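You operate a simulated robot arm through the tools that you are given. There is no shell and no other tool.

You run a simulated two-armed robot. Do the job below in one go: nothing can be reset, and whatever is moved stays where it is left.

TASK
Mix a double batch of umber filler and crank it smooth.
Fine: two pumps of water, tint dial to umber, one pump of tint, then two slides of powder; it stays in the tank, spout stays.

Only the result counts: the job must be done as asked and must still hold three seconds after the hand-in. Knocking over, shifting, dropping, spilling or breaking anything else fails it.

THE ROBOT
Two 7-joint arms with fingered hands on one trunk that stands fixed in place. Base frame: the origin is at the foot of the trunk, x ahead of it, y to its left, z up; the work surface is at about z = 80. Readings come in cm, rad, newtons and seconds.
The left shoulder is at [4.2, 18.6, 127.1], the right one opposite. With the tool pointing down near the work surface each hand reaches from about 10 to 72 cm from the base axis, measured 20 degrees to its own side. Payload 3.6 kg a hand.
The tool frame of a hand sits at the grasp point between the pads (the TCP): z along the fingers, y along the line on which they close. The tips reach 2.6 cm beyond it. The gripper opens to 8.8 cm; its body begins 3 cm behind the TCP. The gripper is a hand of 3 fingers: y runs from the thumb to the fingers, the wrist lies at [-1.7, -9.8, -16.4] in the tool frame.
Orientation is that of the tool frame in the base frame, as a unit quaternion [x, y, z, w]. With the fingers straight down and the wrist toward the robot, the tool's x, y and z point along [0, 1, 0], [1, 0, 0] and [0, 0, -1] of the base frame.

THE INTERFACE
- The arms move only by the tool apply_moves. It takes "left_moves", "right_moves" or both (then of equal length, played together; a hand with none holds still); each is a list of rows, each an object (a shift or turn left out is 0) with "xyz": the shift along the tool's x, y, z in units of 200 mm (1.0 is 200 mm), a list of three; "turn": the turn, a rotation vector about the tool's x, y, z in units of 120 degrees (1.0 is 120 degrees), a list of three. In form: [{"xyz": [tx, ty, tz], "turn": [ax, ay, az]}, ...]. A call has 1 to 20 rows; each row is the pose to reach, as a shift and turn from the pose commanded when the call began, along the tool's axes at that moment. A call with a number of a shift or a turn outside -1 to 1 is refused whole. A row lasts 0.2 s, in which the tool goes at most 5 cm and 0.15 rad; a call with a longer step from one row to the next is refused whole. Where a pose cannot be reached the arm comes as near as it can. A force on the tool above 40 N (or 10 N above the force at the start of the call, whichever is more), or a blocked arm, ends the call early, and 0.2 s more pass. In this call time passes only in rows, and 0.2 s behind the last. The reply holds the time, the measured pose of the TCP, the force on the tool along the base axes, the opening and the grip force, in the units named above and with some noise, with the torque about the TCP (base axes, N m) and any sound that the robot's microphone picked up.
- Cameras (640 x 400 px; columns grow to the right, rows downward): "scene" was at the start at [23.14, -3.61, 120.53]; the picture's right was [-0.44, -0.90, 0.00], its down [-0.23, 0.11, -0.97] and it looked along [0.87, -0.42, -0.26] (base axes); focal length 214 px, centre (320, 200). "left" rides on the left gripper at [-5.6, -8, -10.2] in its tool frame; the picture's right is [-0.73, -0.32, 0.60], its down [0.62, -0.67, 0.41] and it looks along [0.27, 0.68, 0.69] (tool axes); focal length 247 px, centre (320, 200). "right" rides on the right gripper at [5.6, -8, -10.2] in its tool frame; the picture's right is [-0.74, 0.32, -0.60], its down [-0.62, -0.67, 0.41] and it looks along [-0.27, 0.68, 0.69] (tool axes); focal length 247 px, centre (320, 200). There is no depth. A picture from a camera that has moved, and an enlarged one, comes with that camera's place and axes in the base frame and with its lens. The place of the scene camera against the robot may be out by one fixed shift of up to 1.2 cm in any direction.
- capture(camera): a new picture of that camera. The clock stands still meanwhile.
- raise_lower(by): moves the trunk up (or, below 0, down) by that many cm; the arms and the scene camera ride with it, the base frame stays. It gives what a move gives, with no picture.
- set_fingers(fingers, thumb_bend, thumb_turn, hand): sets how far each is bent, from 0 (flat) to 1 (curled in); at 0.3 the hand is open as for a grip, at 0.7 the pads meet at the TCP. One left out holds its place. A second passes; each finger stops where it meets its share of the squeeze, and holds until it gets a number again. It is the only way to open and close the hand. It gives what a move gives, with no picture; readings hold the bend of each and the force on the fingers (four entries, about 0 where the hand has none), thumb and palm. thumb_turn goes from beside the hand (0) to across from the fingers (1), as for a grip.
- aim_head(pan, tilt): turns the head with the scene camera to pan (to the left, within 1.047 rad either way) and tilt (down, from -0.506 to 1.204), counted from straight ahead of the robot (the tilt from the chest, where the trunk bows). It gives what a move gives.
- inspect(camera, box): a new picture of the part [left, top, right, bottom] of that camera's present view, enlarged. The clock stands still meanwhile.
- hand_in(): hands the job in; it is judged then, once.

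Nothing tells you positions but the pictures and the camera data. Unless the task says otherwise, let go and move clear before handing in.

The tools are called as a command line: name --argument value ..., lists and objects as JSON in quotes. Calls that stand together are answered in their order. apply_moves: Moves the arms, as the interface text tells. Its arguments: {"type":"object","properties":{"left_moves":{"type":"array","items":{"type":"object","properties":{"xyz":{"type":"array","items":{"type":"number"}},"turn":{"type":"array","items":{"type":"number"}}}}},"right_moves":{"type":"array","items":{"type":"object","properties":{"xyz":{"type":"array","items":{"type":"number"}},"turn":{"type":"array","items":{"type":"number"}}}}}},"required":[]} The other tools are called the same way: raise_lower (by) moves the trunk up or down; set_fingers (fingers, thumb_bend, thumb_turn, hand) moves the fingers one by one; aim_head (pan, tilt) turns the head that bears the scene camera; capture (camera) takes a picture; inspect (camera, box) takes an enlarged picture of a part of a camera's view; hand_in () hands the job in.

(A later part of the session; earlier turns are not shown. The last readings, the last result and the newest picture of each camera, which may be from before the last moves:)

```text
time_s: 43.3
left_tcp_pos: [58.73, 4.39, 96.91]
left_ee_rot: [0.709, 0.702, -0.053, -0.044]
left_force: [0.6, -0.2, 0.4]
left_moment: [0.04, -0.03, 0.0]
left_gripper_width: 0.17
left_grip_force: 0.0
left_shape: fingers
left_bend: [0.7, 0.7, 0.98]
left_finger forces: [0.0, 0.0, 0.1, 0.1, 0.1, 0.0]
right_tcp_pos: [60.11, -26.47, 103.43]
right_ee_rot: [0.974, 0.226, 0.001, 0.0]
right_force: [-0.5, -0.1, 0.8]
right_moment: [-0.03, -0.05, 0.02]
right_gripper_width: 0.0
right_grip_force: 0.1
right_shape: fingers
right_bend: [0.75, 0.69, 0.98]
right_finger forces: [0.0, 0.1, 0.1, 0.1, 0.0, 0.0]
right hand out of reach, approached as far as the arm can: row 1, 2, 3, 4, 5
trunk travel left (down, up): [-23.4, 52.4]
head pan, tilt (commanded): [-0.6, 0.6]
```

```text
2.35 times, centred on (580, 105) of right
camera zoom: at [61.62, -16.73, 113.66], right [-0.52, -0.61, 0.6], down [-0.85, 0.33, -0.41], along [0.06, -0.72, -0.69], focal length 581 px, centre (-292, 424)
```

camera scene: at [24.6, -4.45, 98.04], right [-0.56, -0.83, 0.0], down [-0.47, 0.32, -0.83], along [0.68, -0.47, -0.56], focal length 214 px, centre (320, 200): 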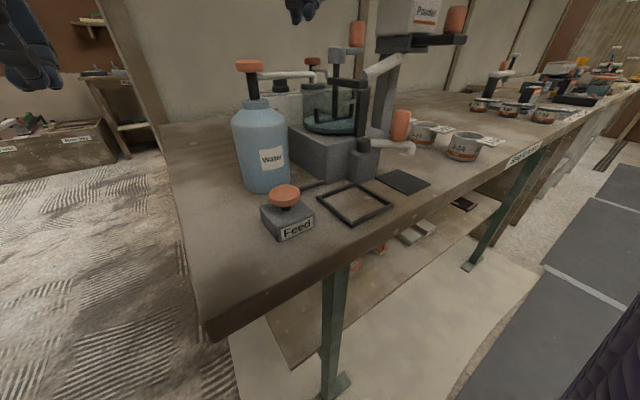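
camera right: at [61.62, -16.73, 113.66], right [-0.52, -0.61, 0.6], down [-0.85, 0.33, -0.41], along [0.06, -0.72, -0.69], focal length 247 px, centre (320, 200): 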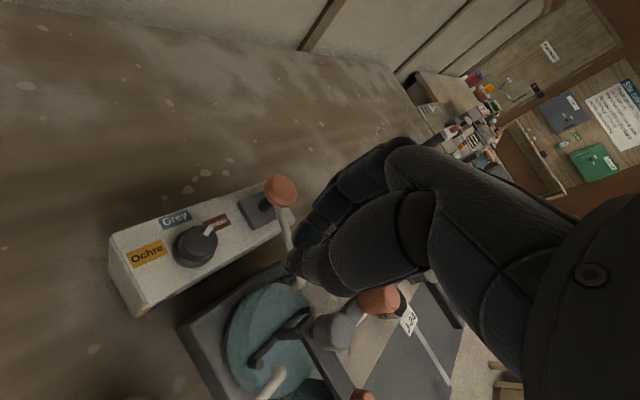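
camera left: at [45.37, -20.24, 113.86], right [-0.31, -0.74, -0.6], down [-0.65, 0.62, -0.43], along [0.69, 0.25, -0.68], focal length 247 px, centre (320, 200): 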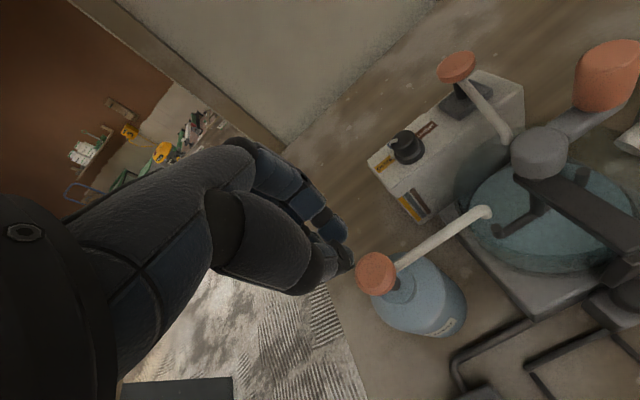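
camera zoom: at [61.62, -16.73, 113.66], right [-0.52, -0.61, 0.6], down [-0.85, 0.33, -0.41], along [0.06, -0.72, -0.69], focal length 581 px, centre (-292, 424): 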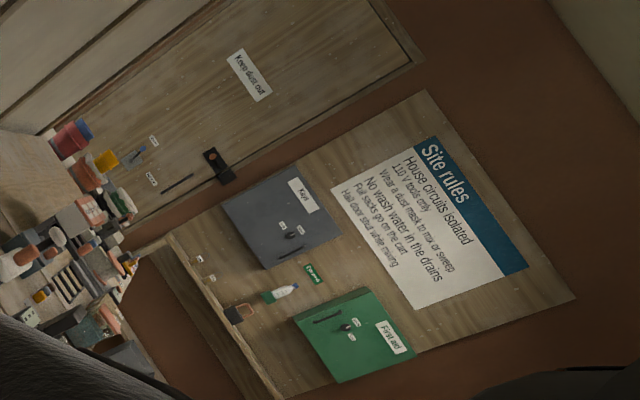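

The dial reads Umber, and the wall rules don't affect this job. Next I'll lift, turn the right hand back straight, move above the tint pump, and tilt the head up to check arm clearance.

apply_moves --right_moves '[{"xyz": [0, 0, -0.15], "turn": [0, 0, -0.03]}, {"xyz": [0, 0, -0.3], "turn": [0, 0, -0.1]}, {"xyz": [0, 0, -0.35], "turn": [0, 0, -0.17]}, {"xyz": [0, 0.05, -0.35], "turn": [0, 0, -0.24]}, {"xyz": [0, 0.1, -0.35], "turn": [0, 0, -0.31]}, {"xyz": [0, 0.15, -0.35], "turn": [0, 0, -0.38]}, {"xyz": [0, 0.2, -0.35], "turn": [0, 0, -0.45]}, {"xyz": [-0.013, 0.244, -0.35], "turn": [0, 0, -0.52]}, {"xyz": [-0.013, 0.244, -0.35], "turn": [0, 0, -0.535]}, {"xyz": [-0.013, 0.244, -0.35], "turn": [0, 0, -0.535]}]'

aim_head --pan -0.6 --tilt 0.1

capture --camera "scene"

capture --camera "right"

```text
time_s: 45.5
left_tcp_pos: [58.81, 4.27, 96.78]
left_ee_rot: [0.708, 0.703, -0.055, -0.044]
left_force: [0.3, 0.5, -0.6]
left_moment: [0.0, 0.0, 0.0]
left_gripper_width: 0.16
left_grip_force: 0.0
left_shape: fingers
left_bend: [0.7, 0.7, 0.98]
left_finger forces: [0.0, 0.0, 0.0, 0.1, 0.0, 0.0]
right_tcp_pos: [62.19, -31.05, 110.41]
right_ee_rot: [0.706, 0.708, 0.002, 0.001]
right_force: [-0.6, -0.5, -0.1]
right_moment: [-0.01, -0.01, -0.01]
right_gripper_width: 0.02
right_grip_force: 0.0
right_shape: fingers
right_bend: [0.75, 0.69, 0.98]
right_finger forces: [0.1, 0.0, 0.0, 0.0, 0.1, 0.1]
trunk travel left (down, up): [-23.4, 52.4]
head pan, tilt (commanded): [-0.6, 0.6]
```

```text
time_s: 46.4
left_tcp_pos: [58.73, 4.25, 96.92]
left_ee_rot: [0.708, 0.702, -0.055, -0.044]
left_force: [0.0, 0.5, 0.1]
left_moment: [0.01, -0.01, 0.03]
left_gripper_width: 0.19
left_grip_force: 0.0
left_shape: fingers
left_bend: [0.7, 0.7, 0.98]
left_finger forces: [0.0, 0.1, 0.0, 0.0, 0.0, 0.0]
right_tcp_pos: [62.09, -31.14, 110.23]
right_ee_rot: [0.706, 0.708, 0.001, 0.0]
right_force: [-0.9, 0.2, -0.4]
right_moment: [0.02, 0.03, 0.04]
right_gripper_width: 0.01
right_grip_force: 0.1
right_shape: fingers
right_bend: [0.75, 0.69, 0.98]
right_finger forces: [0.0, 0.0, 0.0, 0.0, 0.0, 0.0]
trunk travel left (down, up): [-23.4, 52.4]
head pan, tilt (commanded): [-0.6, 0.099]
```

```text
taken
camera scene: at [25.03, -4.7, 102.6], right [-0.56, -0.83, 0.0], down [-0.08, 0.06, -0.99], along [0.82, -0.56, -0.1], focal length 214 px, centre (320, 200)
```

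scene: 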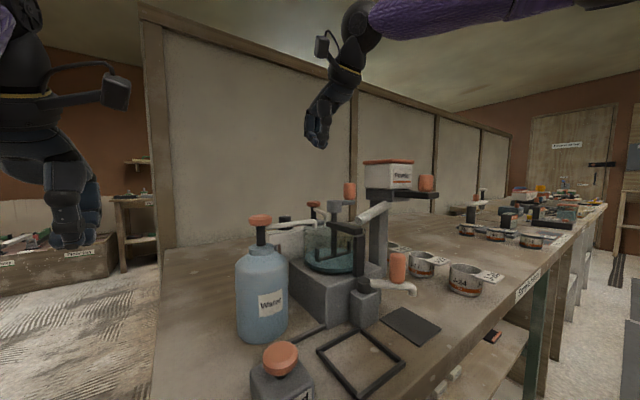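

```text
taken
camera right: at [54.16, -25.4, 120.56], right [0.32, -0.73, 0.6], down [-0.66, -0.62, -0.41], along [0.68, -0.27, -0.69], focal length 247 px, centre (320, 200)
```

right: 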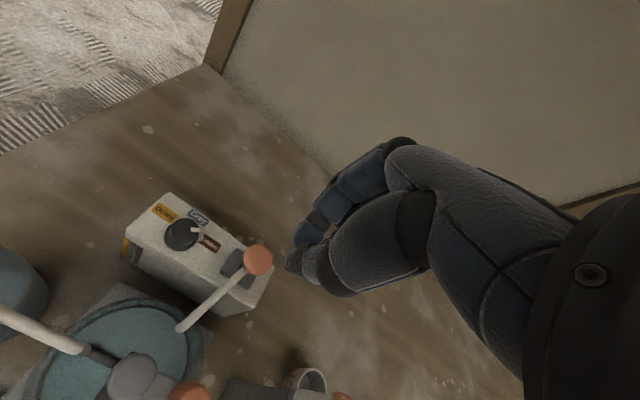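

The forearm runs high and clear. I'll check the tint cap's position more precisely.

inspect --camera "right" --box '[120, 180, 300, 320]'

inspect --camera "scene" --box '[230, 140, 450, 330]'

```text
2.86 times, centred on (210, 250) of right
camera zoom: at [54.16, -25.4, 120.56], right [0.32, -0.73, 0.6], down [-0.66, -0.62, -0.41], along [0.68, -0.27, -0.69], focal length 706 px, centre (634, 57)
```

zoom: 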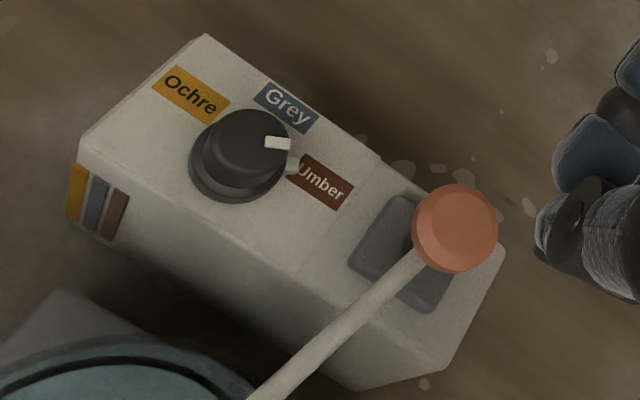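

```text
2.11 times, centred on (340, 235) of scene
camera zoom: at [25.03, -4.7, 102.6], right [-0.56, -0.83, 0.0], down [-0.08, 0.06, -0.99], along [0.82, -0.56, -0.1], focal length 452 px, centre (278, 126)
```

zoom: 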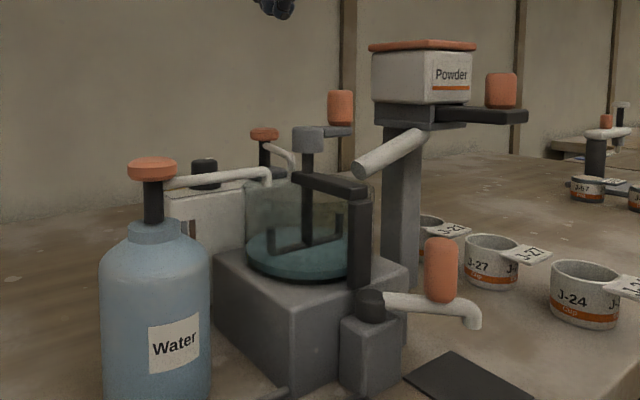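

The pointer lug sits right at the Umber label. The tint cap is at about (65.5,−31.4). I'll set the press shape on the right hand and move above the cap.

set_fingers --hand "right" --fingers 0.7 --thumb_bend 0.7

apply_moves --right_moves '[{"xyz": [-0.01, 0.1, 0.05]}, {"xyz": [-0.017, 0.17, 0.2]}, {"xyz": [-0.017, 0.17, 0.35]}, {"xyz": [-0.017, 0.17, 0.44]}, {"xyz": [-0.017, 0.17, 0.44]}]'

inspect --camera "right" --box '[200, 180, 400, 340]'

inspect --camera "scene" --box '[230, 100, 450, 330]'

```text
time_s: 47.4
left_tcp_pos: [58.7, 4.38, 96.75]
left_ee_rot: [0.708, 0.703, -0.055, -0.044]
left_force: [0.6, 0.8, 0.2]
left_moment: [-0.02, -0.01, -0.01]
left_gripper_width: 0.17
left_grip_force: 0.0
left_shape: fingers
left_bend: [0.7, 0.7, 0.98]
left_finger forces: [0.0, 0.1, 0.1, 0.0, 0.0, 0.0]
right_tcp_pos: [62.17, -31.09, 110.2]
right_ee_rot: [0.706, 0.708, 0.001, 0.0]
right_force: [-0.8, 0.2, 0.3]
right_moment: [0.03, -0.01, -0.02]
right_gripper_width: 0.21
right_grip_force: 0.1
right_shape: fingers
right_bend: [0.7, 0.7, 0.98]
right_finger forces: [0.0, 0.0, 0.0, 0.1, 0.0, 0.1]
trunk travel left (down, up): [-23.4, 52.4]
head pan, tilt (commanded): [-0.6, 0.099]
```

```text
time_s: 48.6
left_tcp_pos: [58.81, 4.34, 96.89]
left_ee_rot: [0.708, 0.703, -0.054, -0.044]
left_force: [0.0, -0.2, 0.2]
left_moment: [0.0, 0.0, -0.01]
left_gripper_width: 0.17
left_grip_force: 0.1
left_shape: fingers
left_bend: [0.7, 0.7, 0.98]
left_finger forces: [0.1, 0.0, 0.0, 0.1, 0.1, 0.0]
right_tcp_pos: [65.6, -31.44, 101.36]
right_ee_rot: [0.706, 0.708, 0.001, 0.0]
right_force: [-0.2, 0.2, 0.8]
right_moment: [-0.05, 0.02, 0.0]
right_gripper_width: 0.21
right_grip_force: 0.1
right_shape: fingers
right_bend: [0.7, 0.7, 0.98]
right_finger forces: [0.1, 0.0, 0.0, 0.0, 0.1, 0.0]
trunk travel left (down, up): [-23.4, 52.4]
head pan, tilt (commanded): [-0.6, 0.099]
```

```text
2.50 times, centred on (300, 260) of right
camera zoom: at [57.66, -25.76, 111.68], right [0.32, -0.73, 0.6], down [-0.66, -0.62, -0.41], along [0.68, -0.27, -0.69], focal length 617 px, centre (370, 50)
```

zoom: 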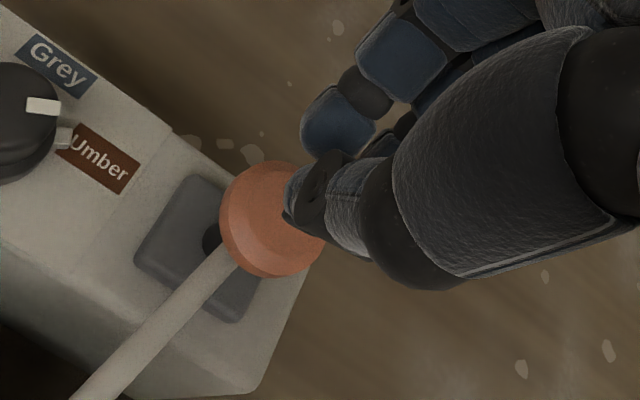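

```text
1.74 times, centred on (340, 215) of scene
camera zoom: at [25.02, -4.7, 102.61], right [-0.56, -0.83, 0.0], down [-0.08, 0.06, -0.99], along [0.82, -0.56, -0.1], focal length 373 px, centre (285, 174)
```

zoom: 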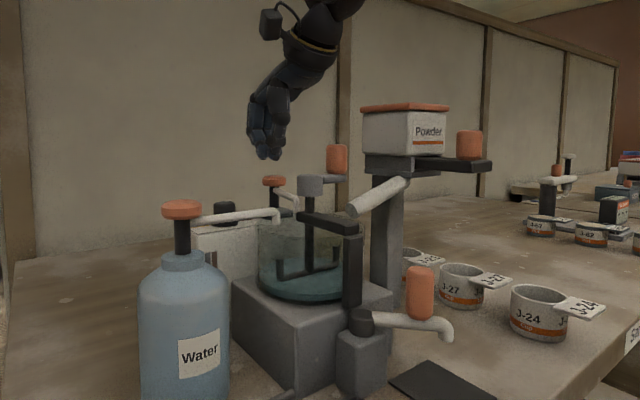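

I'm aligned within half a cm; I'll shift slightly back and press the tint cap once, slowly.

apply_moves --right_moves '[{"xyz": [0, -0.02, 0.05]}, {"xyz": [0, -0.02, 0.1]}, {"xyz": [0, -0.02, 0.125]}, {"xyz": [0, -0.02, 0.145]}, {"xyz": [0, -0.02, 0.165]}, {"xyz": [0, -0.02, 0.18]}]'

inspect --camera "scene" --box '[230, 100, 450, 330]'

```text
time_s: 50.0
left_tcp_pos: [58.68, 4.28, 96.93]
left_ee_rot: [0.708, 0.702, -0.054, -0.043]
left_force: [0.0, -0.4, -1.0]
left_moment: [0.01, -0.01, 0.01]
left_gripper_width: 0.18
left_grip_force: 0.1
left_shape: fingers
left_bend: [0.7, 0.7, 0.98]
left_finger forces: [0.0, 0.0, 0.1, 0.0, 0.1, 0.1]
right_tcp_pos: [65.22, -31.37, 98.05]
right_ee_rot: [0.707, 0.707, 0.003, 0.001]
right_force: [0.1, -0.3, 9.8]
right_moment: [0.0, 0.02, 0.04]
right_gripper_width: 0.18
right_grip_force: 5.6
right_shape: fingers
right_bend: [0.7, 0.7, 0.98]
right_finger forces: [1.3, 2.0, 0.0, 0.1, 7.6, 0.0]
trunk travel left (down, up): [-23.4, 52.4]
head pan, tilt (commanded): [-0.6, 0.099]
```

```text
1.74 times, centred on (340, 215) of scene
camera zoom: at [24.94, -4.67, 102.64], right [-0.56, -0.83, 0.0], down [-0.08, 0.06, -1.0], along [0.82, -0.56, -0.1], focal length 373 px, centre (285, 174)
```

zoom: 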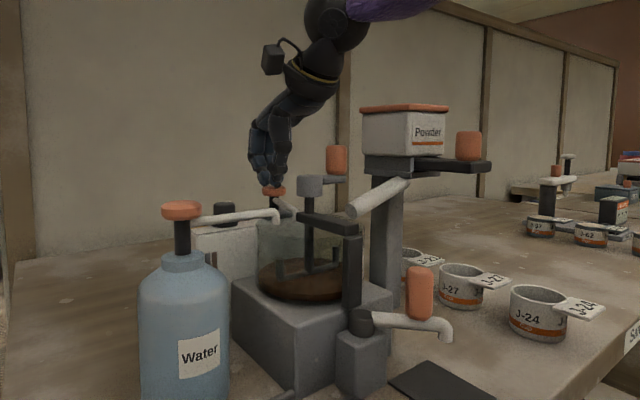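

The tank contents turned umber brown, so the tint pump worked. I'll press slightly to the end of the stroke and then release straight up.

apply_moves --right_moves '[{"xyz": [0, 0, 0.01]}, {"xyz": [0, 0, 0.015]}]'

apply_moves --right_moves '[{"xyz": [0, 0, -0.1]}, {"xyz": [0, 0, -0.25]}, {"xyz": [0, 0, -0.45]}, {"xyz": [0, -0.05, -0.6]}, {"xyz": [0, -0.1, -0.7]}]'

inspect --camera "scene" --box '[230, 140, 450, 330]'

capture --camera "right"

```text
time_s: 50.6
left_tcp_pos: [58.73, 4.35, 97.1]
left_ee_rot: [0.709, 0.702, -0.054, -0.044]
left_force: [0.4, -0.1, -0.3]
left_moment: [0.01, 0.01, 0.02]
left_gripper_width: 0.17
left_grip_force: 0.0
left_shape: fingers
left_bend: [0.7, 0.7, 0.98]
left_finger forces: [0.0, 0.0, 0.0, 0.0, 0.0, 0.1]
right_tcp_pos: [65.05, -31.28, 97.92]
right_ee_rot: [0.706, 0.708, 0.003, 0.002]
right_force: [-2.6, -2.0, 22.9]
right_moment: [0.02, 0.21, 0.05]
right_gripper_width: 0.14
right_grip_force: 11.5
right_shape: fingers
right_bend: [0.7, 0.7, 0.98]
right_finger forces: [1.7, 3.0, 0.1, 0.0, 18.7, 0.0]
trunk travel left (down, up): [-23.4, 52.4]
head pan, tilt (commanded): [-0.6, 0.099]
```

```text
time_s: 51.8
left_tcp_pos: [58.87, 4.27, 96.93]
left_ee_rot: [0.708, 0.703, -0.055, -0.043]
left_force: [-0.1, 0.5, 0.6]
left_moment: [0.0, -0.02, -0.03]
left_gripper_width: 0.16
left_grip_force: 0.0
left_shape: fingers
left_bend: [0.7, 0.7, 0.98]
left_finger forces: [0.0, 0.0, 0.0, 0.1, 0.1, 0.0]
right_tcp_pos: [63.18, -31.38, 111.61]
right_ee_rot: [0.707, 0.707, 0.0, 0.0]
right_force: [0.2, -0.2, 0.1]
right_moment: [-0.01, -0.02, 0.0]
right_gripper_width: 0.15
right_grip_force: 0.1
right_shape: fingers
right_bend: [0.7, 0.7, 0.98]
right_finger forces: [0.0, 0.1, 0.0, 0.1, 0.1, 0.0]
trunk travel left (down, up): [-23.4, 52.4]
head pan, tilt (commanded): [-0.6, 0.099]
```

```text
2.11 times, centred on (340, 235) of scene
camera zoom: at [25.0, -4.69, 102.61], right [-0.56, -0.83, 0.0], down [-0.08, 0.06, -1.0], along [0.82, -0.56, -0.1], focal length 452 px, centre (278, 126)
```

zoom: 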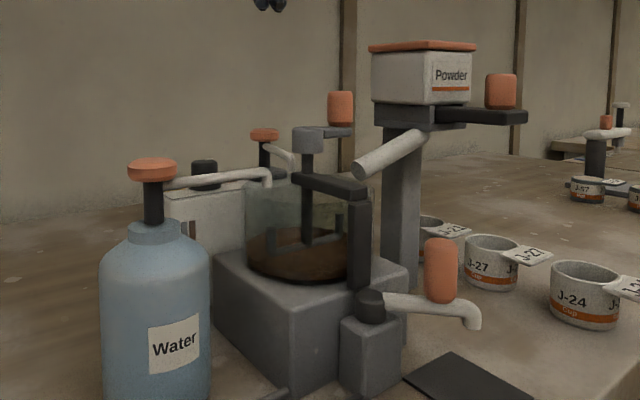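

```text
taken
camera right: at [55.22, -25.69, 121.89], right [0.32, -0.73, 0.6], down [-0.66, -0.62, -0.41], along [0.68, -0.27, -0.69], focal length 247 px, centre (320, 200)
```

right: 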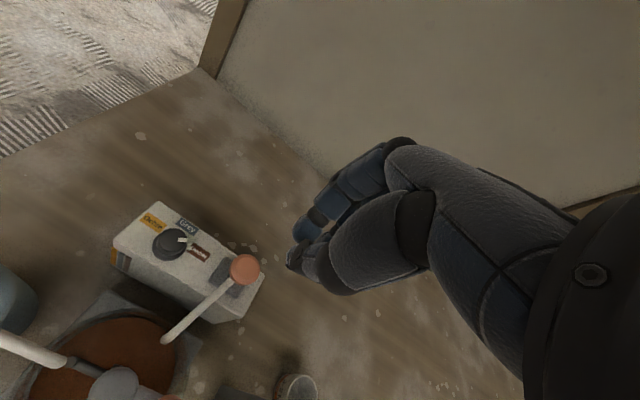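

One pump of umber tint is in. Now I'll move the right hand over the powder slide at about (45.6,−42,101) to look at how it works.

apply_moves --right_moves '[{"xyz": [0, -0.1, -0.15]}, {"xyz": [-0.08, -0.27, -0.22]}, {"xyz": [-0.2, -0.43, -0.22]}, {"xyz": [-0.32, -0.58, -0.22]}, {"xyz": [-0.44, -0.73, -0.22]}, {"xyz": [-0.53, -0.85, -0.22]}, {"xyz": [-0.53, -0.85, -0.22]}]'

capture --camera "right"

inspect --camera "right" --box '[160, 180, 340, 340]'

inspect --camera "scene" --box '[320, 130, 460, 230]'

```text
time_s: 53.4
left_tcp_pos: [58.87, 4.29, 96.81]
left_ee_rot: [0.708, 0.703, -0.055, -0.044]
left_force: [-0.3, -0.3, 0.6]
left_moment: [0.0, 0.0, 0.0]
left_gripper_width: 0.2
left_grip_force: 0.0
left_shape: fingers
left_bend: [0.7, 0.7, 0.98]
left_finger forces: [0.0, 0.0, 0.1, 0.0, 0.0, 0.0]
right_tcp_pos: [46.19, -42.07, 115.82]
right_ee_rot: [0.707, 0.707, 0.0, 0.001]
right_force: [0.3, -1.0, 0.3]
right_moment: [0.02, 0.01, 0.0]
right_gripper_width: 0.14
right_grip_force: 0.1
right_shape: fingers
right_bend: [0.7, 0.7, 0.98]
right_finger forces: [0.0, 0.0, 0.0, 0.0, 0.0, 0.0]
trunk travel left (down, up): [-23.4, 52.4]
head pan, tilt (commanded): [-0.6, 0.099]
```

```text
taken
camera right: at [38.19, -36.42, 126.13], right [0.32, -0.73, 0.6], down [-0.66, -0.62, -0.41], along [0.68, -0.27, -0.69], focal length 247 px, centre (320, 200)
```

right: 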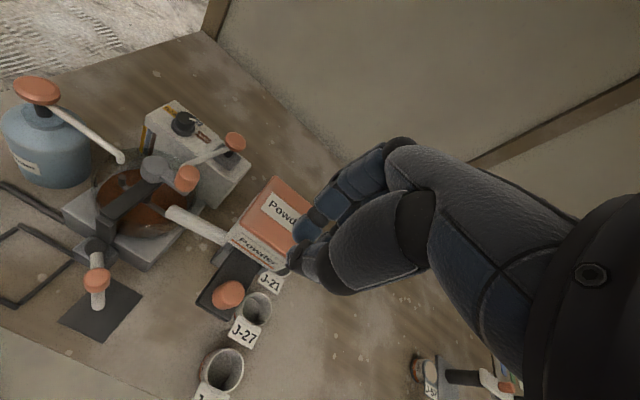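

```text
2.50 times, centred on (250, 260) of right
camera zoom: at [38.19, -36.42, 126.13], right [0.32, -0.73, 0.6], down [-0.66, -0.62, -0.41], along [0.68, -0.27, -0.69], focal length 617 px, centre (495, 50)
```

zoom: 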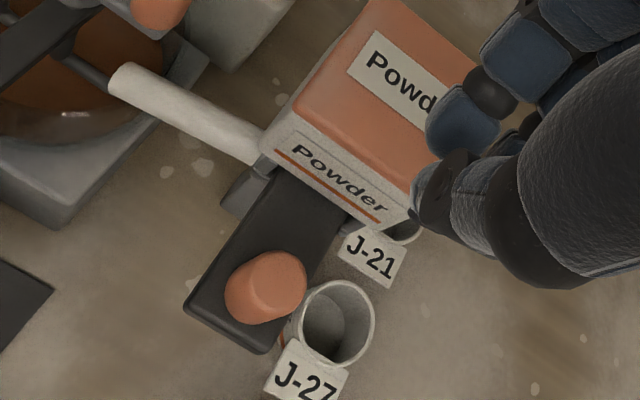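

```text
4.00 times, centred on (390, 180) of scene
camera zoom: at [25.03, -4.69, 102.6], right [-0.56, -0.83, 0.0], down [-0.08, 0.06, -0.99], along [0.82, -0.56, -0.1], focal length 858 px, centre (40, 280)
```

zoom: 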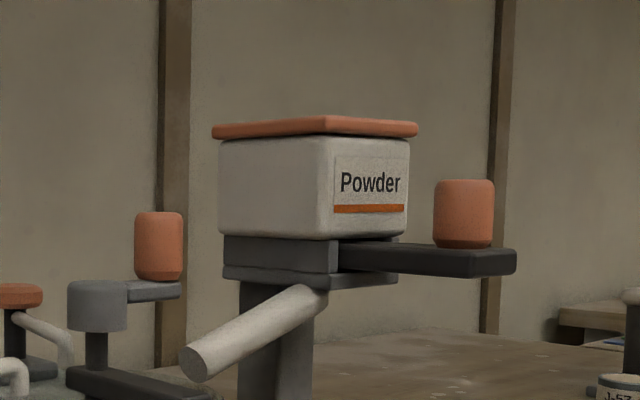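

The slide is a plate sticking out toward me from under the hopper, with its knob at (45.5,−42), z 99–102. I'll bring the closed right hand behind the knob with the fingertips tilted a little forward, to try pushing it in.

apply_moves --right_moves '[{"xyz": [0, -0.2, 0], "turn": [-0.07, 0, 0]}, {"xyz": [0, -0.4, 0.05], "turn": [-0.14, 0, 0]}, {"xyz": [0, -0.46, 0.2], "turn": [-0.208, 0, 0]}, {"xyz": [0, -0.46, 0.4], "turn": [-0.208, 0, 0]}, {"xyz": [0, -0.46, 0.55], "turn": [-0.208, 0, 0]}, {"xyz": [0, -0.46, 0.55], "turn": [-0.208, 0, 0]}]'

capture --camera "right"

capture --camera "scene"

```text
time_s: 54.8
left_tcp_pos: [58.8, 4.36, 96.82]
left_ee_rot: [0.708, 0.703, -0.054, -0.044]
left_force: [0.2, 0.6, 0.2]
left_moment: [0.05, 0.02, 0.01]
left_gripper_width: 0.17
left_grip_force: 0.0
left_shape: fingers
left_bend: [0.7, 0.7, 0.98]
left_finger forces: [0.1, 0.0, 0.0, 0.0, 0.0, 0.0]
right_tcp_pos: [37.66, -43.13, 105.38]
right_ee_rot: [0.69, 0.691, 0.154, 0.153]
right_force: [0.0, -0.3, 0.8]
right_moment: [-0.02, 0.01, -0.01]
right_gripper_width: 0.14
right_grip_force: 0.0
right_shape: fingers
right_bend: [0.7, 0.7, 0.98]
right_finger forces: [0.0, 0.1, 0.1, 0.0, 0.1, 0.0]
right hand out of reach, approached as far as the arm can: row 5, 6
trunk travel left (down, up): [-23.4, 52.4]
head pan, tilt (commanded): [-0.6, 0.099]
```

```text
taken
camera right: at [26.14, -37.52, 111.23], right [0.04, -0.74, 0.68], down [-0.43, -0.62, -0.65], along [0.9, -0.27, -0.34], focal length 247 px, centre (320, 200)
```

right: 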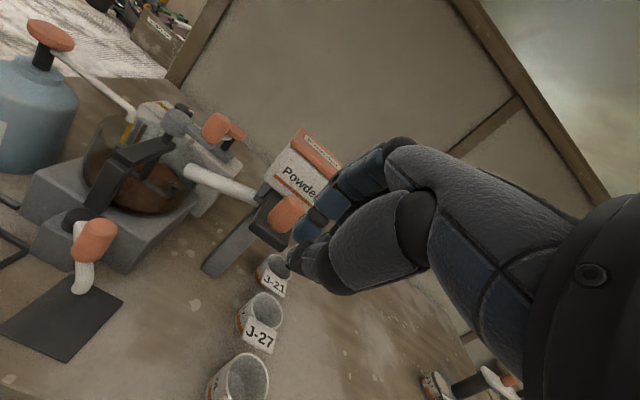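

```text
taken
camera scene: at [25.02, -4.7, 102.61], right [-0.56, -0.83, 0.0], down [-0.08, 0.06, -0.99], along [0.82, -0.56, -0.1], focal length 214 px, centre (320, 200)
```

scene: 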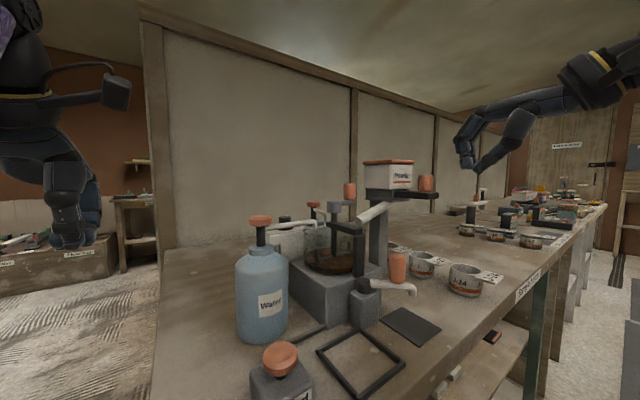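

The low trunk makes this near spot hard to reach. I'll try moving forward and down toward the knob's back side from here.

apply_moves --right_moves '[{"xyz": [0.03, 0.1, 0.05]}, {"xyz": [0.055, 0.12, 0.19]}, {"xyz": [0.055, 0.12, 0.21]}]'

inspect --camera "right" --box '[200, 120, 400, 320]'

inspect --camera "scene" --box '[300, 100, 540, 300]'

```text
time_s: 55.6
left_tcp_pos: [58.81, 4.25, 96.9]
left_ee_rot: [0.708, 0.703, -0.055, -0.044]
left_force: [0.4, -0.4, 0.7]
left_moment: [0.0, 0.02, -0.01]
left_gripper_width: 0.16
left_grip_force: 0.0
left_shape: fingers
left_bend: [0.7, 0.7, 0.98]
left_finger forces: [0.0, 0.0, 0.1, 0.1, 0.1, 0.1]
right_tcp_pos: [41.76, -42.01, 102.69]
right_ee_rot: [0.69, 0.691, 0.154, 0.153]
right_force: [-1.0, 0.7, 1.0]
right_moment: [0.0, -0.05, 0.01]
right_gripper_width: 0.17
right_grip_force: 0.4
right_shape: fingers
right_bend: [0.7, 0.7, 0.98]
right_finger forces: [0.7, 0.8, 0.0, 0.0, 0.0, 0.0]
trunk travel left (down, up): [-23.4, 52.4]
head pan, tilt (commanded): [-0.6, 0.099]
```

```text
2.00 times, centred on (300, 220) of right
camera zoom: at [30.2, -36.32, 108.5], right [0.04, -0.74, 0.68], down [-0.43, -0.62, -0.65], along [0.9, -0.27, -0.34], focal length 494 px, centre (360, 160)
```

zoom: 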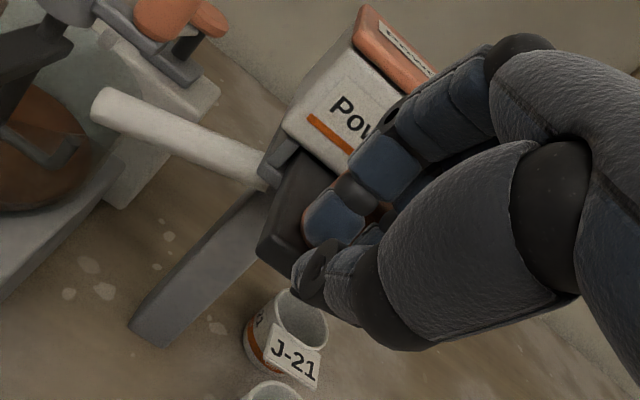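

```text
2.00 times, centred on (420, 200) of scene
camera zoom: at [25.0, -4.7, 102.61], right [-0.56, -0.83, 0.0], down [-0.08, 0.06, -1.0], along [0.82, -0.56, -0.1], focal length 429 px, centre (120, 200)
```

zoom: 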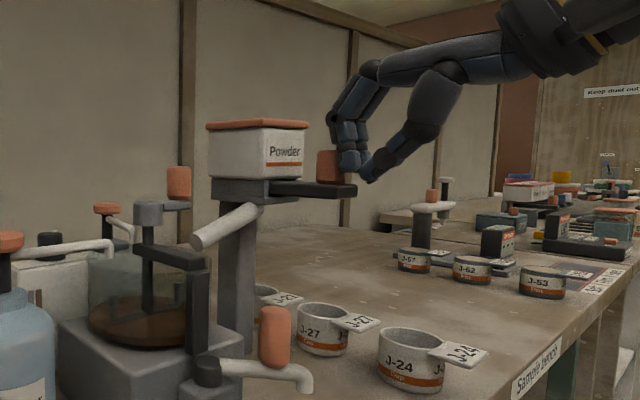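

The fingertips rest against the knob's near side. I'll push forward gently along +x and watch.

apply_moves --right_moves '[{"xyz": [0, 0.0227, 0.0106]}, {"xyz": [0, 0.0453, 0.0212]}, {"xyz": [0, 0.068, 0.0318]}]'

inspect --camera "scene" --box '[300, 100, 540, 300]'

```text
time_s: 56.4
left_tcp_pos: [58.45, 4.35, 97.13]
left_ee_rot: [0.709, 0.702, -0.053, -0.043]
left_force: [0.4, 1.2, 0.4]
left_moment: [0.02, 0.01, 0.01]
left_gripper_width: 0.19
left_grip_force: 0.1
left_shape: fingers
left_bend: [0.7, 0.7, 0.98]
left_finger forces: [0.0, 0.0, 0.0, 0.0, 0.0, 0.0]
right_tcp_pos: [42.74, -41.98, 102.73]
right_ee_rot: [0.689, 0.691, 0.155, 0.155]
right_force: [-26.4, 2.6, 9.6]
right_moment: [0.02, -0.08, 0.04]
right_gripper_width: 0.01
right_grip_force: 15.7
right_shape: fingers
right_bend: [0.73, 0.68, 0.98]
right_finger forces: [17.3, 13.6, 0.1, 0.0, 0.0, 0.0]
trunk travel left (down, up): [-23.4, 52.4]
head pan, tilt (commanded): [-0.6, 0.099]
```

```text
2.00 times, centred on (420, 200) of scene
camera zoom: at [24.64, -4.64, 102.72], right [-0.57, -0.82, 0.0], down [-0.08, 0.06, -1.0], along [0.82, -0.56, -0.1], focal length 429 px, centre (120, 200)
```

zoom: 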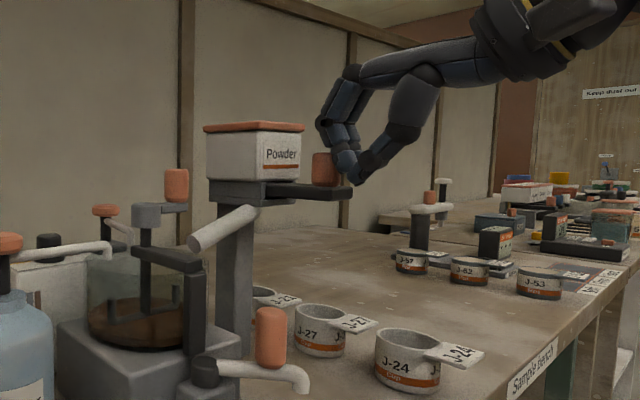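

Pushing is blocked (26 N, no movement), so the slide must be pulled out toward me. I'll back off the knob.

apply_moves --right_moves '[{"xyz": [0, -0.07, -0.03]}, {"xyz": [0, -0.16, -0.08]}, {"xyz": [0, -0.16, -0.2]}, {"xyz": [0, -0.12, -0.4]}, {"xyz": [0, -0.1, -0.5]}]'

inspect --camera "scene" --box '[300, 100, 540, 300]'

```text
time_s: 57.6
left_tcp_pos: [58.83, 4.34, 96.75]
left_ee_rot: [0.708, 0.703, -0.055, -0.044]
left_force: [0.6, -0.1, -0.2]
left_moment: [-0.01, -0.01, -0.01]
left_gripper_width: 0.18
left_grip_force: 0.0
left_shape: fingers
left_bend: [0.7, 0.7, 0.98]
left_finger forces: [0.1, 0.0, 0.0, 0.0, 0.0, 0.0]
right_tcp_pos: [37.2, -42.09, 110.79]
right_ee_rot: [0.689, 0.691, 0.154, 0.153]
right_force: [-0.4, -1.0, -0.7]
right_moment: [0.01, -0.02, -0.03]
right_gripper_width: 0.2
right_grip_force: 0.0
right_shape: fingers
right_bend: [0.7, 0.7, 0.98]
right_finger forces: [0.0, 0.0, 0.0, 0.0, 0.1, 0.1]
right hand out of reach, approached as far as the arm can: row 2, 3
trunk travel left (down, up): [-23.4, 52.4]
head pan, tilt (commanded): [-0.6, 0.099]
```

```text
2.00 times, centred on (420, 200) of scene
camera zoom: at [25.02, -4.7, 102.6], right [-0.56, -0.83, 0.0], down [-0.08, 0.06, -0.99], along [0.82, -0.56, -0.1], focal length 429 px, centre (120, 200)
```

zoom: 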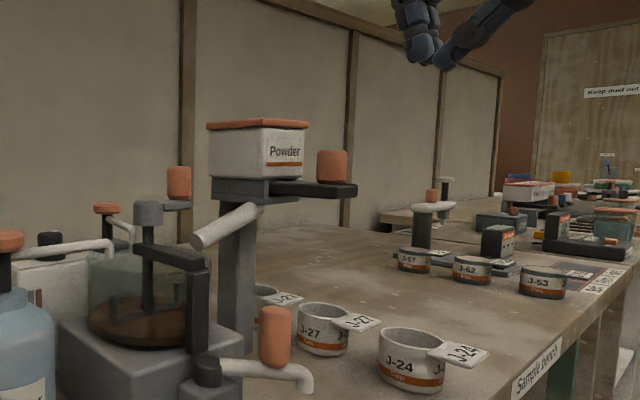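

The slide's rest position is fully in and nothing else has moved. I'll raise the trunk back up 18 cm for comfortable reach near the knob, and straighten the hand.

raise_lower --by 18

apply_moves --right_moves '[{"turn": [0.07, 0, 0]}, {"turn": [0.14, 0, 0]}, {"turn": [0.208, 0, 0]}, {"turn": [0.208, 0, 0]}]'

set_fingers --hand "right" --fingers 0.43 --thumb_bend 0.43

```text
time_s: 59.6
left_tcp_pos: [58.83, 4.28, 114.76]
left_ee_rot: [0.708, 0.703, -0.054, -0.044]
left_force: [-0.8, -0.8, -0.7]
left_moment: [0.01, 0.02, 0.0]
left_gripper_width: 0.18
left_grip_force: 0.0
left_shape: fingers
left_bend: [0.7, 0.7, 0.98]
left_finger forces: [0.0, 0.0, 0.1, 0.0, 0.0, 0.1]
right_tcp_pos: [37.04, -42.08, 128.71]
right_ee_rot: [0.69, 0.691, 0.154, 0.152]
right_force: [0.3, -0.2, 0.0]
right_moment: [0.0, 0.01, 0.01]
right_gripper_width: 0.22
right_grip_force: 0.1
right_shape: fingers
right_bend: [0.7, 0.7, 0.98]
right_finger forces: [0.0, 0.0, 0.1, 0.1, 0.0, 0.0]
trunk travel left (down, up): [-41.4, 34.4]
head pan, tilt (commanded): [-0.6, 0.099]
```

```text
time_s: 60.6
left_tcp_pos: [58.86, 4.09, 114.83]
left_ee_rot: [0.708, 0.703, -0.054, -0.046]
left_force: [-0.4, -0.9, -1.2]
left_moment: [0.01, -0.03, 0.01]
left_gripper_width: 0.18
left_grip_force: 0.0
left_shape: fingers
left_bend: [0.7, 0.7, 0.98]
left_finger forces: [0.1, 0.1, 0.1, 0.0, 0.0, 0.0]
right_tcp_pos: [37.17, -42.08, 128.76]
right_ee_rot: [0.707, 0.708, 0.0, -0.001]
right_force: [-0.1, -0.9, 0.0]
right_moment: [0.02, 0.01, 0.01]
right_gripper_width: 0.21
right_grip_force: 0.0
right_shape: fingers
right_bend: [0.7, 0.7, 0.98]
right_finger forces: [0.0, 0.0, 0.0, 0.0, 0.0, 0.1]
trunk travel left (down, up): [-41.4, 34.4]
head pan, tilt (commanded): [-0.6, 0.099]
```

```text
time_s: 61.6
left_tcp_pos: [58.79, 4.29, 114.83]
left_ee_rot: [0.708, 0.703, -0.056, -0.043]
left_force: [0.5, -0.4, -0.4]
left_moment: [0.01, -0.01, -0.01]
left_gripper_width: 0.19
left_grip_force: 0.0
left_shape: fingers
left_bend: [0.7, 0.7, 0.98]
left_finger forces: [0.1, 0.1, 0.1, 0.1, 0.0, 0.0]
right_tcp_pos: [37.12, -42.14, 128.66]
right_ee_rot: [0.707, 0.708, 0.0, -0.001]
right_force: [-0.7, 0.2, 0.1]
right_moment: [0.01, -0.02, 0.05]
right_gripper_width: 5.98
right_grip_force: 0.1
right_shape: fingers
right_bend: [0.43, 0.43, 0.98]
right_finger forces: [0.0, 0.0, 0.0, 0.0, 0.0, 0.1]
trunk travel left (down, up): [-41.4, 34.4]
head pan, tilt (commanded): [-0.6, 0.099]
```

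I'll approach the knob with the hand turned 45° so the fingers slip between knob and hopper diagonally. First I'll go to a hover position above it.

apply_moves --right_moves '[{"xyz": [0, 0.06, 0.14], "turn": [0, 0, 0.065]}, {"xyz": [0, 0.13, 0.28], "turn": [0, 0, 0.13]}, {"xyz": [0, 0.2, 0.42], "turn": [0, 0, 0.195]}, {"xyz": [0, 0.28, 0.56], "turn": [0, 0, 0.26]}, {"xyz": [0.005, 0.36, 0.7], "turn": [0, 0, 0.325]}, {"xyz": [0.005, 0.4175, 0.8], "turn": [0, 0, 0.375]}, {"xyz": [0.005, 0.4175, 0.835], "turn": [0, 0, 0.375]}, {"xyz": [0.005, 0.4175, 0.835], "turn": [0, 0, 0.375]}]'

aim_head --pan -0.8 --tilt 0.45

capture --camera "scene"

capture --camera "right"

```text
time_s: 63.4
left_tcp_pos: [58.82, 4.37, 114.94]
left_ee_rot: [0.708, 0.703, -0.054, -0.044]
left_force: [-0.5, -0.8, 1.2]
left_moment: [-0.01, 0.01, 0.0]
left_gripper_width: 0.17
left_grip_force: 0.0
left_shape: fingers
left_bend: [0.7, 0.7, 0.98]
left_finger forces: [0.0, 0.1, 0.1, 0.0, 0.0, 0.0]
right_tcp_pos: [45.52, -41.97, 112.03]
right_ee_rot: [0.923, 0.384, 0.001, 0.0]
right_force: [-0.9, 0.0, 0.3]
right_moment: [0.0, 0.0, 0.03]
right_gripper_width: 6.01
right_grip_force: 0.1
right_shape: fingers
right_bend: [0.43, 0.43, 0.98]
right_finger forces: [0.0, 0.0, 0.1, 0.0, 0.0, 0.0]
trunk travel left (down, up): [-41.4, 34.4]
head pan, tilt (commanded): [-0.6, 0.099]
```

```text
time_s: 64.2
left_tcp_pos: [58.74, 4.35, 114.84]
left_ee_rot: [0.708, 0.702, -0.054, -0.043]
left_force: [-0.5, -0.6, -0.7]
left_moment: [0.0, -0.02, 0.04]
left_gripper_width: 0.2
left_grip_force: 0.1
left_shape: fingers
left_bend: [0.7, 0.7, 0.98]
left_finger forces: [0.0, 0.0, 0.0, 0.1, 0.1, 0.0]
right_tcp_pos: [45.47, -42.0, 112.01]
right_ee_rot: [0.923, 0.384, 0.001, 0.0]
right_force: [0.7, -0.5, -1.6]
right_moment: [-0.01, -0.01, 0.02]
right_gripper_width: 6.01
right_grip_force: 0.0
right_shape: fingers
right_bend: [0.43, 0.43, 0.98]
right_finger forces: [0.0, 0.0, 0.1, 0.0, 0.0, 0.0]
trunk travel left (down, up): [-41.4, 34.4]
head pan, tilt (commanded): [-0.799, 0.45]
```

```text
taken
camera scene: at [21.17, -6.08, 118.79], right [-0.72, -0.7, 0.0], down [-0.3, 0.31, -0.9], along [0.63, -0.65, -0.43], focal length 214 px, centre (320, 200)
```

scene: 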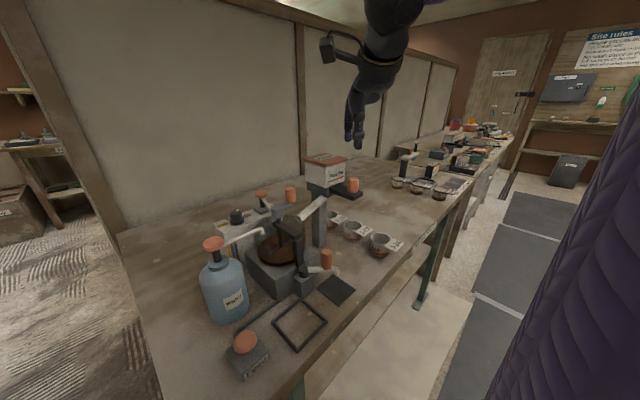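

```text
taken
camera right: at [43.79, -32.28, 122.32], right [-0.29, -0.75, 0.6], down [-0.91, 0.03, -0.41], along [0.29, -0.67, -0.69], focal length 247 px, centre (320, 200)
```

right: 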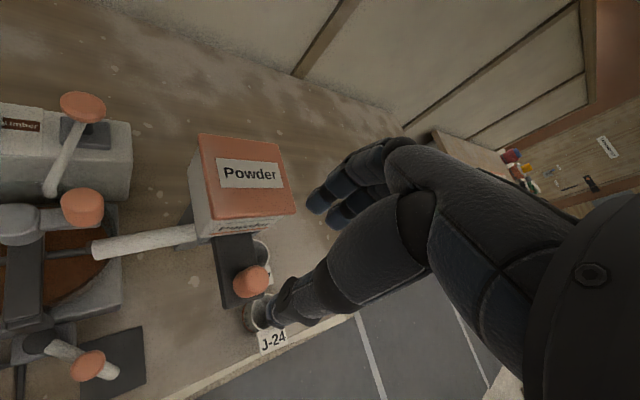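

The alignment is right on the knob. I'll descend so the fingers straddle it.

apply_moves --right_moves '[{"xyz": [0, 0, 0.2]}, {"xyz": [0, 0, 0.35]}, {"xyz": [0, 0, 0.42]}, {"xyz": [0, 0, 0.47]}, {"xyz": [0, 0, 0.495]}, {"xyz": [0, 0, 0.495]}]'

inspect --camera "scene" --box '[240, 80, 460, 260]'

capture --camera "right"

```text
time_s: 65.6
left_tcp_pos: [58.5, 4.36, 114.9]
left_ee_rot: [0.708, 0.702, -0.054, -0.044]
left_force: [0.1, -0.2, 0.2]
left_moment: [0.01, -0.01, 0.01]
left_gripper_width: 0.19
left_grip_force: 0.1
left_shape: fingers
left_bend: [0.7, 0.7, 0.98]
left_finger forces: [0.0, 0.0, 0.0, 0.0, 0.1, 0.0]
right_tcp_pos: [45.35, -42.01, 102.23]
right_ee_rot: [0.924, 0.383, 0.003, 0.001]
right_force: [-12.6, -2.9, 10.7]
right_moment: [-0.24, -0.53, -0.42]
right_gripper_width: 5.85
right_grip_force: 10.3
right_shape: fingers
right_bend: [0.44, 0.43, 0.98]
right_finger forces: [20.7, 0.0, 0.1, 0.1, 0.0, 0.0]
trunk travel left (down, up): [-41.4, 34.4]
head pan, tilt (commanded): [-0.799, 0.45]
```

```text
2.22 times, centred on (350, 170) of scene
camera zoom: at [20.92, -6.06, 118.84], right [-0.72, -0.7, 0.0], down [-0.3, 0.31, -0.9], along [0.63, -0.65, -0.43], focal length 477 px, centre (253, 267)
```

zoom: 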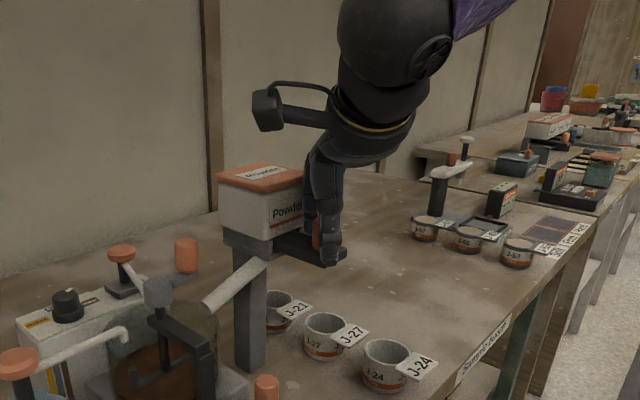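

```text
taken
camera right: at [43.5, -32.24, 112.53], right [-0.3, -0.74, 0.6], down [-0.91, 0.03, -0.41], along [0.29, -0.67, -0.69], focal length 247 px, centre (320, 200)
```

right: 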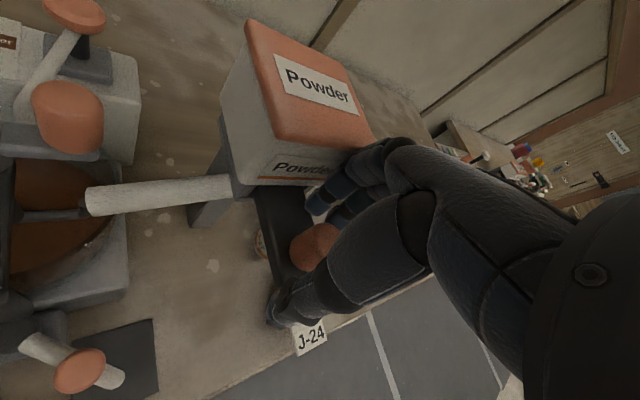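

One finger is touching the hopper lid, so I'll lift back up, turn the hand further to point the fingers away from the hopper, and narrow the opening.

apply_moves --right_moves '[{"xyz": [0, -0.02, -0.08]}, {"xyz": [0, -0.02, -0.2]}, {"xyz": [0, -0.02, -0.25], "turn": [0, 0, 0.06]}, {"xyz": [0, -0.02, -0.25], "turn": [0, 0, 0.12]}, {"xyz": [0, -0.02, -0.25], "turn": [0, 0, 0.18]}, {"xyz": [0, -0.02, -0.25], "turn": [0, 0, 0.24]}, {"xyz": [0, -0.02, -0.25], "turn": [0, 0, 0.3]}, {"xyz": [0, -0.02, -0.25], "turn": [0, 0, 0.333]}]'

set_fingers --hand "right" --fingers 0.48 --thumb_bend 0.45

capture --camera "right"

inspect --camera "scene" --box '[240, 80, 460, 260]'

```text
time_s: 67.4
left_tcp_pos: [58.81, 4.24, 114.87]
left_ee_rot: [0.708, 0.702, -0.054, -0.045]
left_force: [0.2, -0.2, 0.0]
left_moment: [-0.03, 0.02, -0.01]
left_gripper_width: 0.18
left_grip_force: 0.1
left_shape: fingers
left_bend: [0.7, 0.7, 0.98]
left_finger forces: [0.0, 0.0, 0.1, 0.0, 0.0, 0.1]
right_tcp_pos: [45.34, -41.74, 107.22]
right_ee_rot: [0.999, 0.044, 0.0, -0.001]
right_force: [0.5, -0.3, 0.4]
right_moment: [0.02, -0.01, 0.0]
right_gripper_width: 5.99
right_grip_force: 0.0
right_shape: fingers
right_bend: [0.43, 0.43, 0.98]
right_finger forces: [0.0, 0.0, 0.1, 0.0, 0.0, 0.0]
trunk travel left (down, up): [-41.4, 34.4]
head pan, tilt (commanded): [-0.799, 0.45]
```

```text
time_s: 68.4
left_tcp_pos: [58.79, 4.22, 114.87]
left_ee_rot: [0.708, 0.703, -0.055, -0.044]
left_force: [-0.4, 0.4, 0.5]
left_moment: [0.02, -0.01, -0.01]
left_gripper_width: 0.18
left_grip_force: 0.0
left_shape: fingers
left_bend: [0.7, 0.7, 0.98]
left_finger forces: [0.0, 0.0, 0.1, 0.0, 0.1, 0.1]
right_tcp_pos: [45.29, -41.76, 107.06]
right_ee_rot: [0.999, 0.044, 0.0, -0.001]
right_force: [-0.1, 0.2, -0.4]
right_moment: [-0.01, 0.01, 0.01]
right_gripper_width: 5.34
right_grip_force: 0.0
right_shape: fingers
right_bend: [0.48, 0.45, 0.98]
right_finger forces: [0.1, 0.1, 0.0, 0.0, 0.1, 0.0]
trunk travel left (down, up): [-41.4, 34.4]
head pan, tilt (commanded): [-0.799, 0.45]
```

```text
taken
camera right: at [50.12, -33.16, 117.42], right [-0.7, -0.38, 0.6], down [-0.68, 0.61, -0.41], along [-0.21, -0.7, -0.69], focal length 247 px, centre (320, 200)
```

right: 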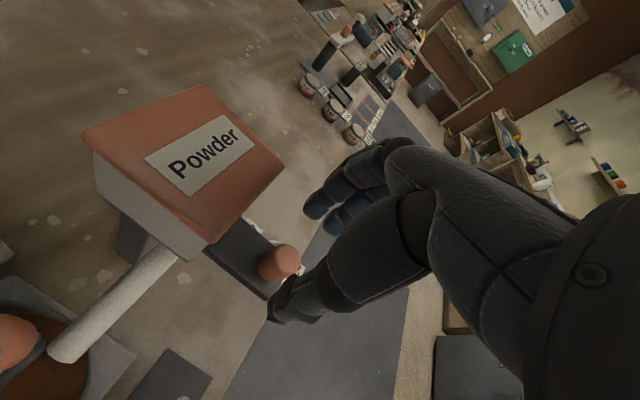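

```text
2.22 times, centred on (350, 170) of scene
camera zoom: at [21.16, -6.09, 118.78], right [-0.72, -0.7, 0.0], down [-0.3, 0.31, -0.9], along [0.63, -0.65, -0.44], focal length 477 px, centre (253, 267)
```

zoom: 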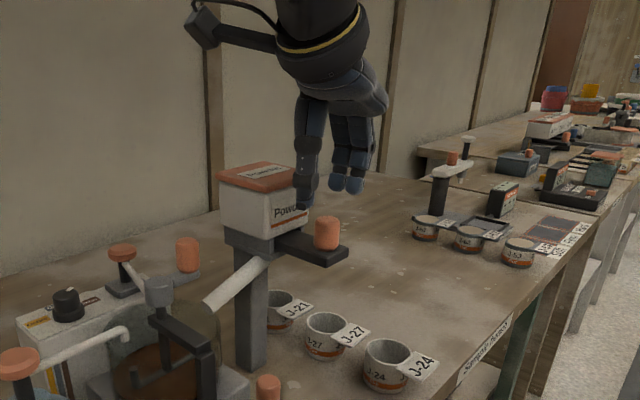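

Now the fingers point away from the hopper (yaw −85°) with the thumb on the left. I'll descend onto the knob with a small correction.

apply_moves --right_moves '[{"xyz": [-0.005, 0.02, 0.08]}, {"xyz": [-0.005, 0.02, 0.16]}, {"xyz": [-0.005, 0.02, 0.22]}, {"xyz": [-0.005, 0.02, 0.25]}, {"xyz": [-0.005, 0.02, 0.25]}]'

capture --camera "right"

inspect --camera "scene" --box '[240, 80, 460, 260]'

```text
time_s: 69.6
left_tcp_pos: [58.77, 4.41, 114.96]
left_ee_rot: [0.708, 0.702, -0.054, -0.044]
left_force: [0.4, -0.1, -0.5]
left_moment: [0.02, 0.01, -0.01]
left_gripper_width: 0.16
left_grip_force: 0.0
left_shape: fingers
left_bend: [0.7, 0.7, 0.98]
left_finger forces: [0.0, 0.0, 0.1, 0.0, 0.0, 0.1]
right_tcp_pos: [45.18, -42.06, 102.09]
right_ee_rot: [0.999, 0.045, -0.001, 0.0]
right_force: [0.2, 0.1, -0.1]
right_moment: [0.03, 0.0, 0.0]
right_gripper_width: 5.32
right_grip_force: 0.1
right_shape: fingers
right_bend: [0.48, 0.45, 0.98]
right_finger forces: [0.1, 0.0, 0.0, 0.1, 0.0, 0.0]
trunk travel left (down, up): [-41.4, 34.4]
head pan, tilt (commanded): [-0.799, 0.45]
```

```text
taken
camera right: at [50.06, -33.58, 112.48], right [-0.7, -0.38, 0.6], down [-0.68, 0.61, -0.41], along [-0.21, -0.7, -0.69], focal length 247 px, centre (320, 200)
```

right: 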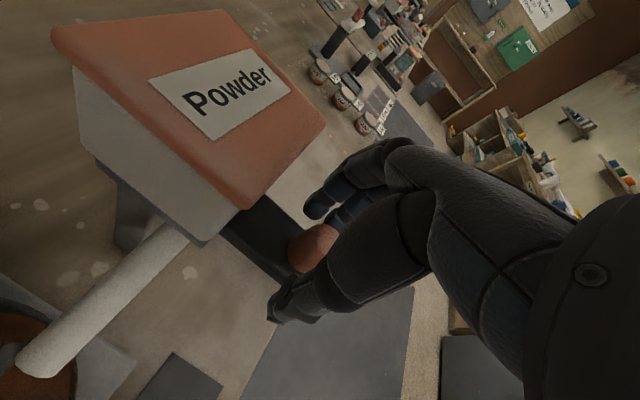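

```text
2.22 times, centred on (350, 170) of scene
camera zoom: at [21.16, -6.09, 118.78], right [-0.72, -0.7, 0.0], down [-0.3, 0.31, -0.9], along [0.63, -0.65, -0.44], focal length 477 px, centre (253, 267)
```

zoom: 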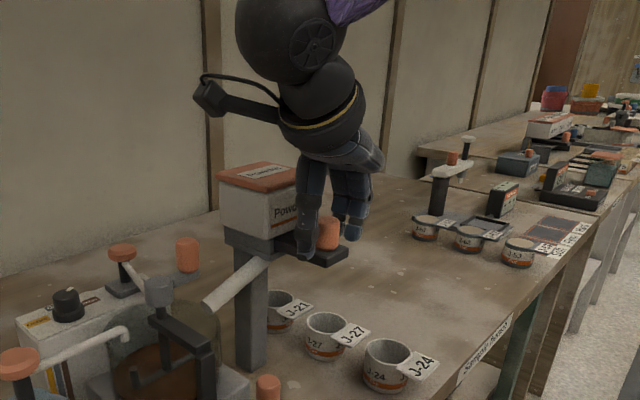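

There's no contact with the hopper now and the knob is between thumb and fingers. I'll close the grip.

set_fingers --hand "right" --fingers 0.64 --thumb_bend 0.62

inspect --camera "scene" --box '[240, 80, 460, 260]'

```text
time_s: 70.6
left_tcp_pos: [58.76, 4.2, 114.91]
left_ee_rot: [0.708, 0.702, -0.055, -0.045]
left_force: [1.5, -0.1, 0.1]
left_moment: [0.02, 0.02, 0.01]
left_gripper_width: 0.17
left_grip_force: 0.1
left_shape: fingers
left_bend: [0.7, 0.7, 0.98]
left_finger forces: [0.0, 0.0, 0.0, 0.1, 0.0, 0.1]
right_tcp_pos: [45.13, -42.15, 102.13]
right_ee_rot: [0.999, 0.044, 0.0, 0.0]
right_force: [-0.5, -2.6, 1.0]
right_moment: [-0.15, -0.02, -0.08]
right_gripper_width: 2.3
right_grip_force: 3.8
right_shape: fingers
right_bend: [0.61, 0.6, 0.97]
right_finger forces: [6.1, 0.1, 0.1, 0.0, 1.5, 0.0]
trunk travel left (down, up): [-41.4, 34.4]
head pan, tilt (commanded): [-0.799, 0.45]
```

```text
2.22 times, centred on (350, 170) of scene
camera zoom: at [21.15, -6.13, 118.78], right [-0.72, -0.7, 0.0], down [-0.3, 0.31, -0.9], along [0.63, -0.65, -0.44], focal length 477 px, centre (253, 267)
```

zoom: 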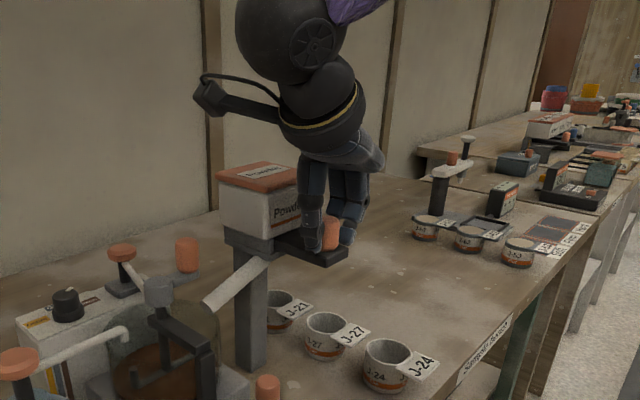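

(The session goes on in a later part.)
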